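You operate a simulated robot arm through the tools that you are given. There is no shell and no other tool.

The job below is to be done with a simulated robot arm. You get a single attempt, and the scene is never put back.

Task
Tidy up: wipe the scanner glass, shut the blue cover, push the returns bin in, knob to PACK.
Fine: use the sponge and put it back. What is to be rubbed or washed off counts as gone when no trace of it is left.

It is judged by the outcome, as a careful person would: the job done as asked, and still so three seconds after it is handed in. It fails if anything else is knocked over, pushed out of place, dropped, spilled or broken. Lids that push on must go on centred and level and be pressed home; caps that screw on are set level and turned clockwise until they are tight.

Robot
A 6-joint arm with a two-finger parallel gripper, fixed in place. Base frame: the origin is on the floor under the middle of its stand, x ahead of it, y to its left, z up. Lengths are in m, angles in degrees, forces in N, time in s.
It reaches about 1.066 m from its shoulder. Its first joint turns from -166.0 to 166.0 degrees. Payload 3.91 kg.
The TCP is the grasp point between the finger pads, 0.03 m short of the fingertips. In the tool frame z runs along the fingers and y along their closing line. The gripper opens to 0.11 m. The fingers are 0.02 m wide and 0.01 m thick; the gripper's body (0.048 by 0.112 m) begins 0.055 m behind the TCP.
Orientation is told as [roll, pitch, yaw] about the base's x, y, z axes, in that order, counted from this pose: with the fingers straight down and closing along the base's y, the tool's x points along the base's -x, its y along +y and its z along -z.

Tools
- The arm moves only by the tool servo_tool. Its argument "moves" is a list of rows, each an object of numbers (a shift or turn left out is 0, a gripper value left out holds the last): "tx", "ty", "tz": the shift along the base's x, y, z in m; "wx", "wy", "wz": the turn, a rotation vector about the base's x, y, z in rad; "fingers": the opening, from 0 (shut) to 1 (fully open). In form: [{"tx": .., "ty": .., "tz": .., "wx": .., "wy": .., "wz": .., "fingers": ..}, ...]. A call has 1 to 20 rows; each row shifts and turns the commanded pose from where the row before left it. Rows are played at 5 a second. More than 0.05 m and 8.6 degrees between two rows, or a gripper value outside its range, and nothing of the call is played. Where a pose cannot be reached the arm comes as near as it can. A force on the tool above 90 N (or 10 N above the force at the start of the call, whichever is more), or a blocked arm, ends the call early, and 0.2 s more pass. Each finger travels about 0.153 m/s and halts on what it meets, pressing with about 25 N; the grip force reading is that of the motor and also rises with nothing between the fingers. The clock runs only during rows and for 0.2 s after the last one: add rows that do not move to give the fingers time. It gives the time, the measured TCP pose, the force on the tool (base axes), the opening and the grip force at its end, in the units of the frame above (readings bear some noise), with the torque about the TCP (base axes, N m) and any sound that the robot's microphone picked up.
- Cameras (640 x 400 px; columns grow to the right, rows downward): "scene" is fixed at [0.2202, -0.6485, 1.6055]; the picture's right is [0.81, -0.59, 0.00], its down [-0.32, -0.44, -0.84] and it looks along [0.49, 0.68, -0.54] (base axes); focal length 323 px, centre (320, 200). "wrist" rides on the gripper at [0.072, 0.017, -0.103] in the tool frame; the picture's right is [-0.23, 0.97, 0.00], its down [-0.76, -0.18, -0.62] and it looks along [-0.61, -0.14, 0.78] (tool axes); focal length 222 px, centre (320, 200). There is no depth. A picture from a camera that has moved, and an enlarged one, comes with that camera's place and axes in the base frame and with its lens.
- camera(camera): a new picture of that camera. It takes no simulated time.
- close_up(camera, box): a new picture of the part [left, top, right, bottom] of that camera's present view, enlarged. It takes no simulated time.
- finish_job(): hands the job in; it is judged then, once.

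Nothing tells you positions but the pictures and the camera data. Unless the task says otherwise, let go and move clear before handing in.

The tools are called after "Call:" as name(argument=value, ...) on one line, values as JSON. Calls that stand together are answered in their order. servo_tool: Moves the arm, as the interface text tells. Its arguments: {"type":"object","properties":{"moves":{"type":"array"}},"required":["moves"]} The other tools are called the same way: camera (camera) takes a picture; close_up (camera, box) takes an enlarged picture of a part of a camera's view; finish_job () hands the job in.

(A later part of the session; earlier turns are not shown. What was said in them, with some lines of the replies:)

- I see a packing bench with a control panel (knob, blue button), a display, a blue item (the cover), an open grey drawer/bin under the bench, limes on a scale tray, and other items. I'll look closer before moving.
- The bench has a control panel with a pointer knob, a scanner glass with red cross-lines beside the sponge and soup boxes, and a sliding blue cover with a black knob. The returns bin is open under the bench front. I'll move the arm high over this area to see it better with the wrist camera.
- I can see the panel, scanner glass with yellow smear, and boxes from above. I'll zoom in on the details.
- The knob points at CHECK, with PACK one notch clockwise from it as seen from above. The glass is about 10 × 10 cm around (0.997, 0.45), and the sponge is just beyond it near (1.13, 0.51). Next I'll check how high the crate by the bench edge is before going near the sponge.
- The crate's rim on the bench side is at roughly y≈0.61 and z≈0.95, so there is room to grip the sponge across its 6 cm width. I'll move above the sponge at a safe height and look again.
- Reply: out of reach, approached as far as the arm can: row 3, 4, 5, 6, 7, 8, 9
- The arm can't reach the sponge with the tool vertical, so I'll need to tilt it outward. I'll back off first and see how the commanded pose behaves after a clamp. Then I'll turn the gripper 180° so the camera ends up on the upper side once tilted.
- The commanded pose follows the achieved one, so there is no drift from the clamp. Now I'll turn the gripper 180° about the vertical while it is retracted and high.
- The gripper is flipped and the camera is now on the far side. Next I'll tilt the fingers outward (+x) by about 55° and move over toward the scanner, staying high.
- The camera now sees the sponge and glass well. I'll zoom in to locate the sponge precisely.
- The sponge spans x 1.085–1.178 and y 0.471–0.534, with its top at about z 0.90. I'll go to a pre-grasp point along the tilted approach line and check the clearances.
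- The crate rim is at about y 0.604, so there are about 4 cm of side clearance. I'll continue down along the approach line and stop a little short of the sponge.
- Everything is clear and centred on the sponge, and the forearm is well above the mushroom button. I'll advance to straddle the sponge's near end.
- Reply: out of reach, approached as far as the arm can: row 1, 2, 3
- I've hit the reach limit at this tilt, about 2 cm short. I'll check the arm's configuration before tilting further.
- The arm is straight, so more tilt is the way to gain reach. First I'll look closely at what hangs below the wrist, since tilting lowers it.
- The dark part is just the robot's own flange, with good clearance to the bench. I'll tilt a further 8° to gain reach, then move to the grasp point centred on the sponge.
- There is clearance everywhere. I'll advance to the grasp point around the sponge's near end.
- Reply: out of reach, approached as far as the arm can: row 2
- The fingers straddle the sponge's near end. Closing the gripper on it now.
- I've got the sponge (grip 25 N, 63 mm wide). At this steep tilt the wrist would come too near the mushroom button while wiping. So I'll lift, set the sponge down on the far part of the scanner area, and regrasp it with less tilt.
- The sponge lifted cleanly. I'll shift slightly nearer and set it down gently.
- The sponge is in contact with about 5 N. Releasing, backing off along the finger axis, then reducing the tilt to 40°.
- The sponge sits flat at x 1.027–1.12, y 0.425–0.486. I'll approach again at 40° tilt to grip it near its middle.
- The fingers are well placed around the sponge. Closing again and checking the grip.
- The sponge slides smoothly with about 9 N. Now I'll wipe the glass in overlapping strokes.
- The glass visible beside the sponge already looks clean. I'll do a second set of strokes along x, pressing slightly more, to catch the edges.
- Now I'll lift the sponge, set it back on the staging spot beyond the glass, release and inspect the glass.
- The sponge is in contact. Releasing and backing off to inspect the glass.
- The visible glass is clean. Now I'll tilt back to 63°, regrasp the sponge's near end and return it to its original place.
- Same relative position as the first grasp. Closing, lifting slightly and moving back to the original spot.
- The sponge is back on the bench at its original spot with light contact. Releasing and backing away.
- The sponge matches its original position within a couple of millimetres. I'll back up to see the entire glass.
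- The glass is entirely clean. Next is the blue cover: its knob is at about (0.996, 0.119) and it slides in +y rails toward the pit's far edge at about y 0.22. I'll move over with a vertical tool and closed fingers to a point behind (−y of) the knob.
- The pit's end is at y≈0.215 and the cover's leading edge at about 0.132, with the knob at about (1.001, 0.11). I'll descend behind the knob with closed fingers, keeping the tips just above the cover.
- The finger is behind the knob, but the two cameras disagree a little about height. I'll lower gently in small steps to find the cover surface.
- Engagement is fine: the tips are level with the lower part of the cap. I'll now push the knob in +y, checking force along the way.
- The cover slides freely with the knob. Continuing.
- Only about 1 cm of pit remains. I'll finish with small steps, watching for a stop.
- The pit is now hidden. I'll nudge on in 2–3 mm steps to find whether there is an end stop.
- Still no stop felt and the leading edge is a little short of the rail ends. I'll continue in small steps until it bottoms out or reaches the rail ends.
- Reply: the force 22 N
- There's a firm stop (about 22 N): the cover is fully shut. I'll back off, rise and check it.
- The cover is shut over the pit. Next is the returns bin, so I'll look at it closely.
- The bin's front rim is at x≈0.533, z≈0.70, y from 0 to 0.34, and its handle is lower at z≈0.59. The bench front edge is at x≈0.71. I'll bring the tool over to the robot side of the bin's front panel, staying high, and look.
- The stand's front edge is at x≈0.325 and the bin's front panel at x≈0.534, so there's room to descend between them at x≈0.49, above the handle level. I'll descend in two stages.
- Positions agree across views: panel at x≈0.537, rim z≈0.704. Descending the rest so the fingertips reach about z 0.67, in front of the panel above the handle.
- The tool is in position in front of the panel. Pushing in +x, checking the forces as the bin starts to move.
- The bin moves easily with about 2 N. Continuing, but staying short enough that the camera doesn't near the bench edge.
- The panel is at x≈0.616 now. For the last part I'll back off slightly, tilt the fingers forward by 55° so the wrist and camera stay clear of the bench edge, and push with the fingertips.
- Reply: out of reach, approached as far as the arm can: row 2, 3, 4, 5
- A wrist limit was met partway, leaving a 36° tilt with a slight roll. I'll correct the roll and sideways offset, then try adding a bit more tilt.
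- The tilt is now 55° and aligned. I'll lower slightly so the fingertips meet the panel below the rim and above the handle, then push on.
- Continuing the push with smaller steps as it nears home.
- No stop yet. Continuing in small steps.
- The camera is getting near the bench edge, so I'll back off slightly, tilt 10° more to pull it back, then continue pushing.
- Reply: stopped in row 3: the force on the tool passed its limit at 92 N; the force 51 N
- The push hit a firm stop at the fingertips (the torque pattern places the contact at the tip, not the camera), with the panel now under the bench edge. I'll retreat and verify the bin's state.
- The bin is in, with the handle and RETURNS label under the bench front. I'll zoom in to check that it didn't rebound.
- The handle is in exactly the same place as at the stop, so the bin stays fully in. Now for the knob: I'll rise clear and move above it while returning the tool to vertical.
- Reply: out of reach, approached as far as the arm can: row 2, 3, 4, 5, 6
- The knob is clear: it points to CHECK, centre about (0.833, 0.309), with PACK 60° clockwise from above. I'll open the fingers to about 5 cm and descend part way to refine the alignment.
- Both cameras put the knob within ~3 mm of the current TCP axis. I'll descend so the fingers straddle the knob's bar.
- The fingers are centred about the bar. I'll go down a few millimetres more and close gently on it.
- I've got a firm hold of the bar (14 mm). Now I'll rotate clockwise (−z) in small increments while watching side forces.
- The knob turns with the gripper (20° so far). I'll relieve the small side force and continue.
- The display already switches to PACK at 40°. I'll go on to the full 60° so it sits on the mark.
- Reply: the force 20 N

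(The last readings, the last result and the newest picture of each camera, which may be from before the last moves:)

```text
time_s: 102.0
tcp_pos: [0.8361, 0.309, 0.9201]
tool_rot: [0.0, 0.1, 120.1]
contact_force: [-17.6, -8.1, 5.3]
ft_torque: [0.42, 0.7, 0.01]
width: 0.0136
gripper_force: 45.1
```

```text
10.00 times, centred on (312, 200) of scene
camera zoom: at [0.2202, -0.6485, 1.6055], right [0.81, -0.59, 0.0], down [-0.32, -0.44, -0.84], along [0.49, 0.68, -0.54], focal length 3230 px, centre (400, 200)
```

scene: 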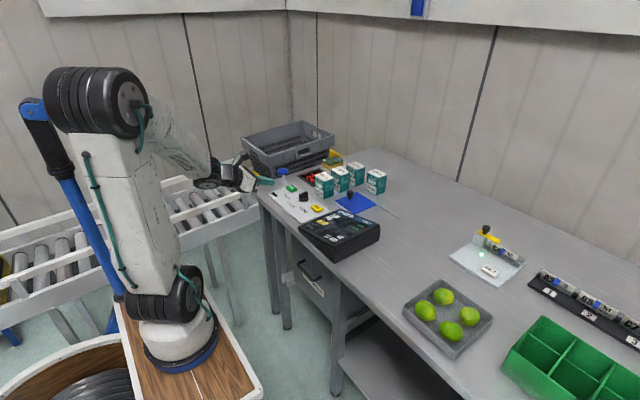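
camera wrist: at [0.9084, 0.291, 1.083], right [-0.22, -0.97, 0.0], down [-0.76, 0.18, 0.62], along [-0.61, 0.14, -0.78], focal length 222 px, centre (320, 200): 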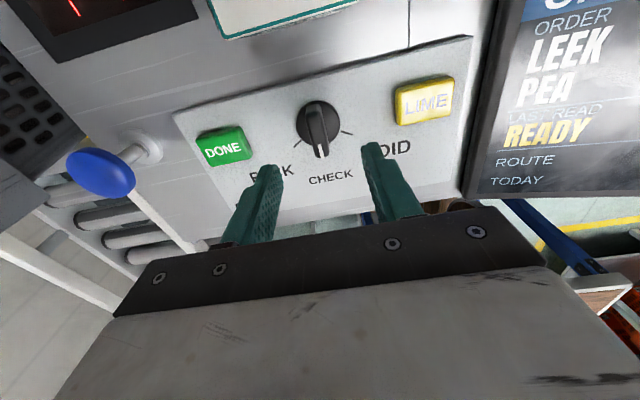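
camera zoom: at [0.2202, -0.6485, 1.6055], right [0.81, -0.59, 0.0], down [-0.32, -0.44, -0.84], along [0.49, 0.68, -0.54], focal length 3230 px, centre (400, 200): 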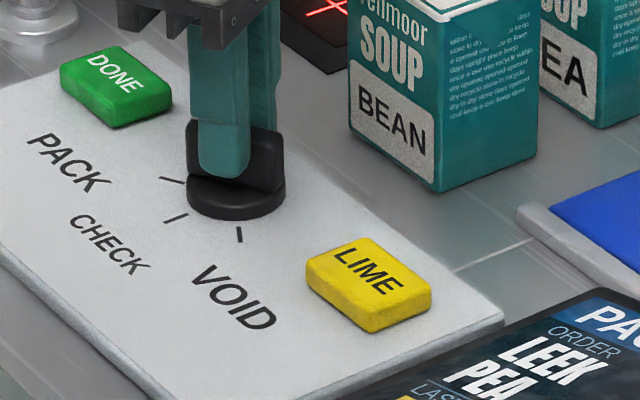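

The knob is turned 60° with the display on PACK. Opening the fingers and lifting straight up.

Call:
servo_tool(moves=[{"fingers": 0.25}, {"fingers": 0.5}, {}, {"tz": 0.03}, {"tz": 0.04}, {"tz": 0.045}, {"tz": 0.045}, {}])

Call:
camera(camera="wrist")

Call:
close_up(camera="scene", box=[280, 180, 344, 220])

Call:
camera(camera="scene")

```text
time_s: 103.8
tcp_pos: [0.8356, 0.3063, 1.0781]
tool_rot: [0.1, 0.1, 120.2]
contact_force: [0.6, -0.8, -0.6]
ft_torque: [0.0, 0.0, 0.0]
width: 0.0546
gripper_force: 0.0
```

```text
taken
camera wrist: at [0.8578, 0.2362, 1.1812], right [-0.96, -0.29, 0.0], down [-0.23, 0.75, 0.62], along [-0.18, 0.59, -0.78], focal length 222 px, centre (320, 200)
```

wrist: 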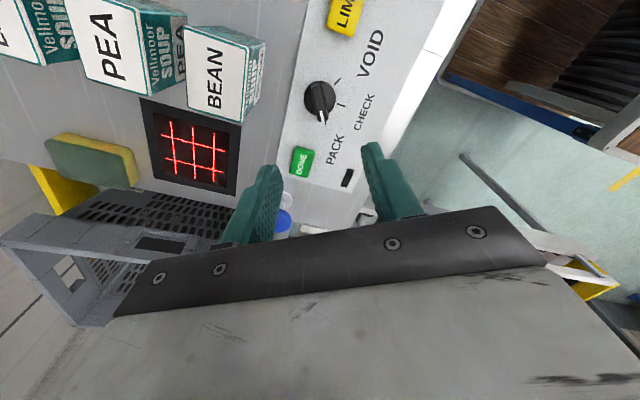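

```text
10.00 times, centred on (312, 200) of scene
camera zoom: at [0.2202, -0.6485, 1.6055], right [0.81, -0.59, 0.0], down [-0.32, -0.44, -0.84], along [0.49, 0.68, -0.54], focal length 3230 px, centre (400, 200)
```

zoom: 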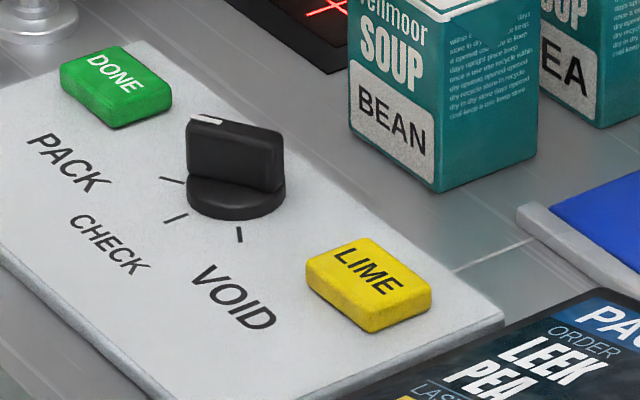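

```text
taken
```

scene: 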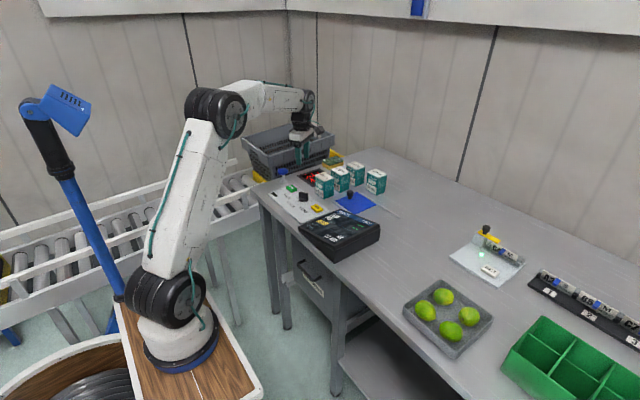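

Call:
close_up(camera="wrist", box=[270, 50, 390, 190])

Call:
close_up(camera="wrist", box=[30, 80, 260, 210])

Call:
close_up(camera="scene", box=[240, 130, 400, 260])

Call:
close_up(camera="scene", box=[260, 220, 400, 320])

```text
2.86 times, centred on (330, 120) of wrist
camera zoom: at [0.8578, 0.2362, 1.1812], right [-0.96, -0.29, 0.0], down [-0.23, 0.75, 0.62], along [-0.18, 0.59, -0.78], focal length 635 px, centre (291, 429)
```

zoom: 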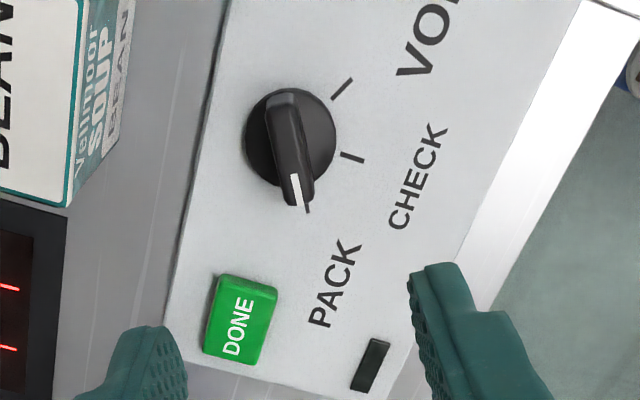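

```text
2.78 times, centred on (145, 145) of wrist
camera zoom: at [0.8578, 0.2362, 1.1812], right [-0.96, -0.29, 0.0], down [-0.23, 0.75, 0.62], along [-0.18, 0.59, -0.78], focal length 618 px, centre (807, 353)
```

zoom: 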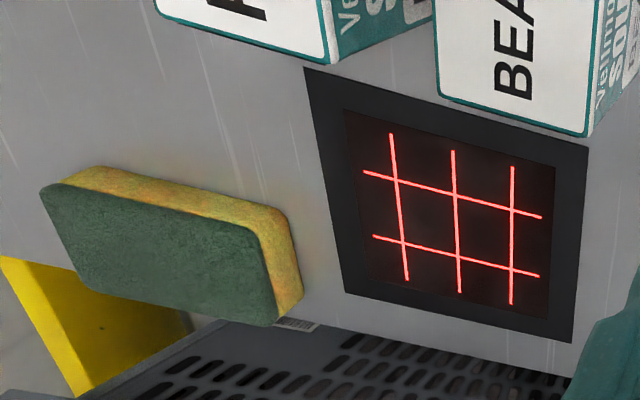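

```text
3.08 times, centred on (320, 195) of scene
camera zoom: at [0.2202, -0.6485, 1.6055], right [0.81, -0.59, 0.0], down [-0.32, -0.44, -0.84], along [0.49, 0.68, -0.54], focal length 994 px, centre (320, 215)
```

zoom: 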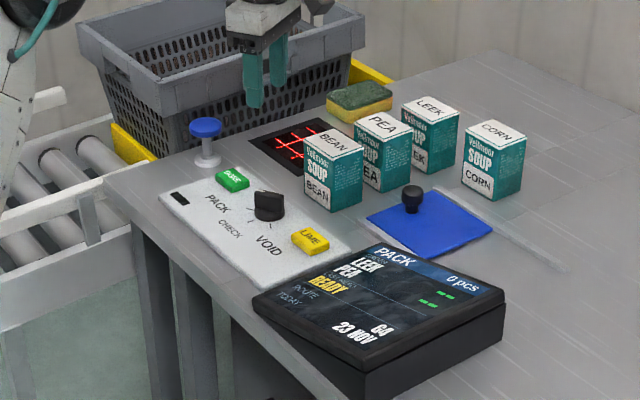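

```text
4.00 times, centred on (330, 270) of scene
camera zoom: at [0.2202, -0.6485, 1.6055], right [0.81, -0.59, 0.0], down [-0.32, -0.44, -0.84], along [0.49, 0.68, -0.54], focal length 1292 px, centre (280, -80)
```

zoom: 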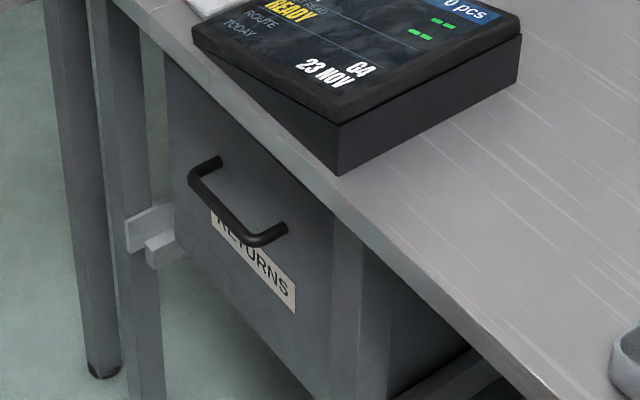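

Everything checks out: the glass is clean, the sponge is back, the cover is shut, the bin is in, and the knob and display show PACK. I'll retract the arm clear of the bench before handing in.

Call:
servo_tool(moves=[{"tz": 0.04}, {"tx": -0.03, "ty": -0.015, "tz": 0.02}, {"tx": -0.04, "ty": -0.02}, {"tx": -0.04, "ty": -0.02}, {"tx": -0.04, "ty": -0.02}, {"tx": -0.04, "ty": -0.02}, {}])

Call:
camera(camera="scene")

Call:
close_up(camera="scene", box=[260, 140, 400, 230])

```text
time_s: 105.4
tcp_pos: [0.646, 0.2154, 1.1346]
tool_rot: [0.1, 0.0, 120.3]
contact_force: [-1.0, -0.6, -0.3]
ft_torque: [0.04, 0.0, -0.02]
width: 0.0551
gripper_force: 0.1
```

```text
taken
```

scene: 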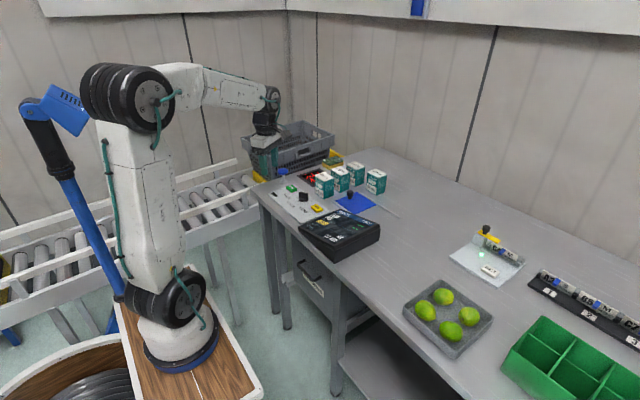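

```text
4.44 times, centred on (330, 185) of scene
camera zoom: at [0.2202, -0.6485, 1.6055], right [0.81, -0.59, 0.0], down [-0.32, -0.44, -0.84], along [0.49, 0.68, -0.54], focal length 1436 px, centre (276, 267)
```

zoom: 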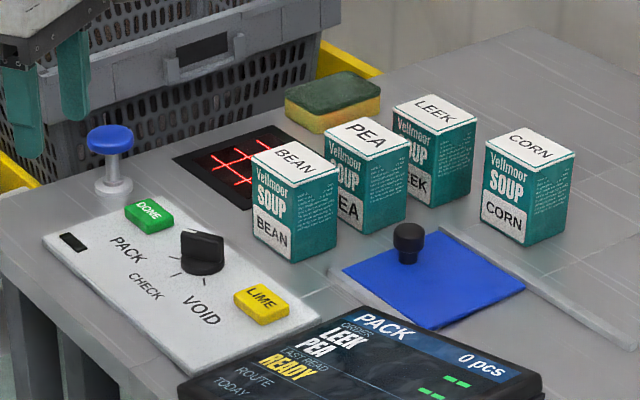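

The arm is clear and nothing else on the bench has moved. The glass is clean, the sponge is back in place, the blue cover is shut, the returns bin is in and the knob is at PACK. Handing in.

Call:
finish_job()

```text
The job is handed in.
```

The tidy-up is finished and handed in, with all four jobs done:

- **Scanner glass:** I wiped it with the sponge, and no trace of the smear shows in the close-ups. The sponge is back within a few millimetres of where it was.
- **Blue cover:** it is slid shut over the opening, right up to its end stop.
- **Returns bin:** it is pushed fully in against its stop. That last push briefly hit the arm's 90 N force limit, and the bin did not spring back.
- **Knob:** it points at PACK, and the display now reads PACK.

The soup boxes, buttons, crate and limes look unmoved in the final pictures. I released everything and moved the arm clear before handing in.
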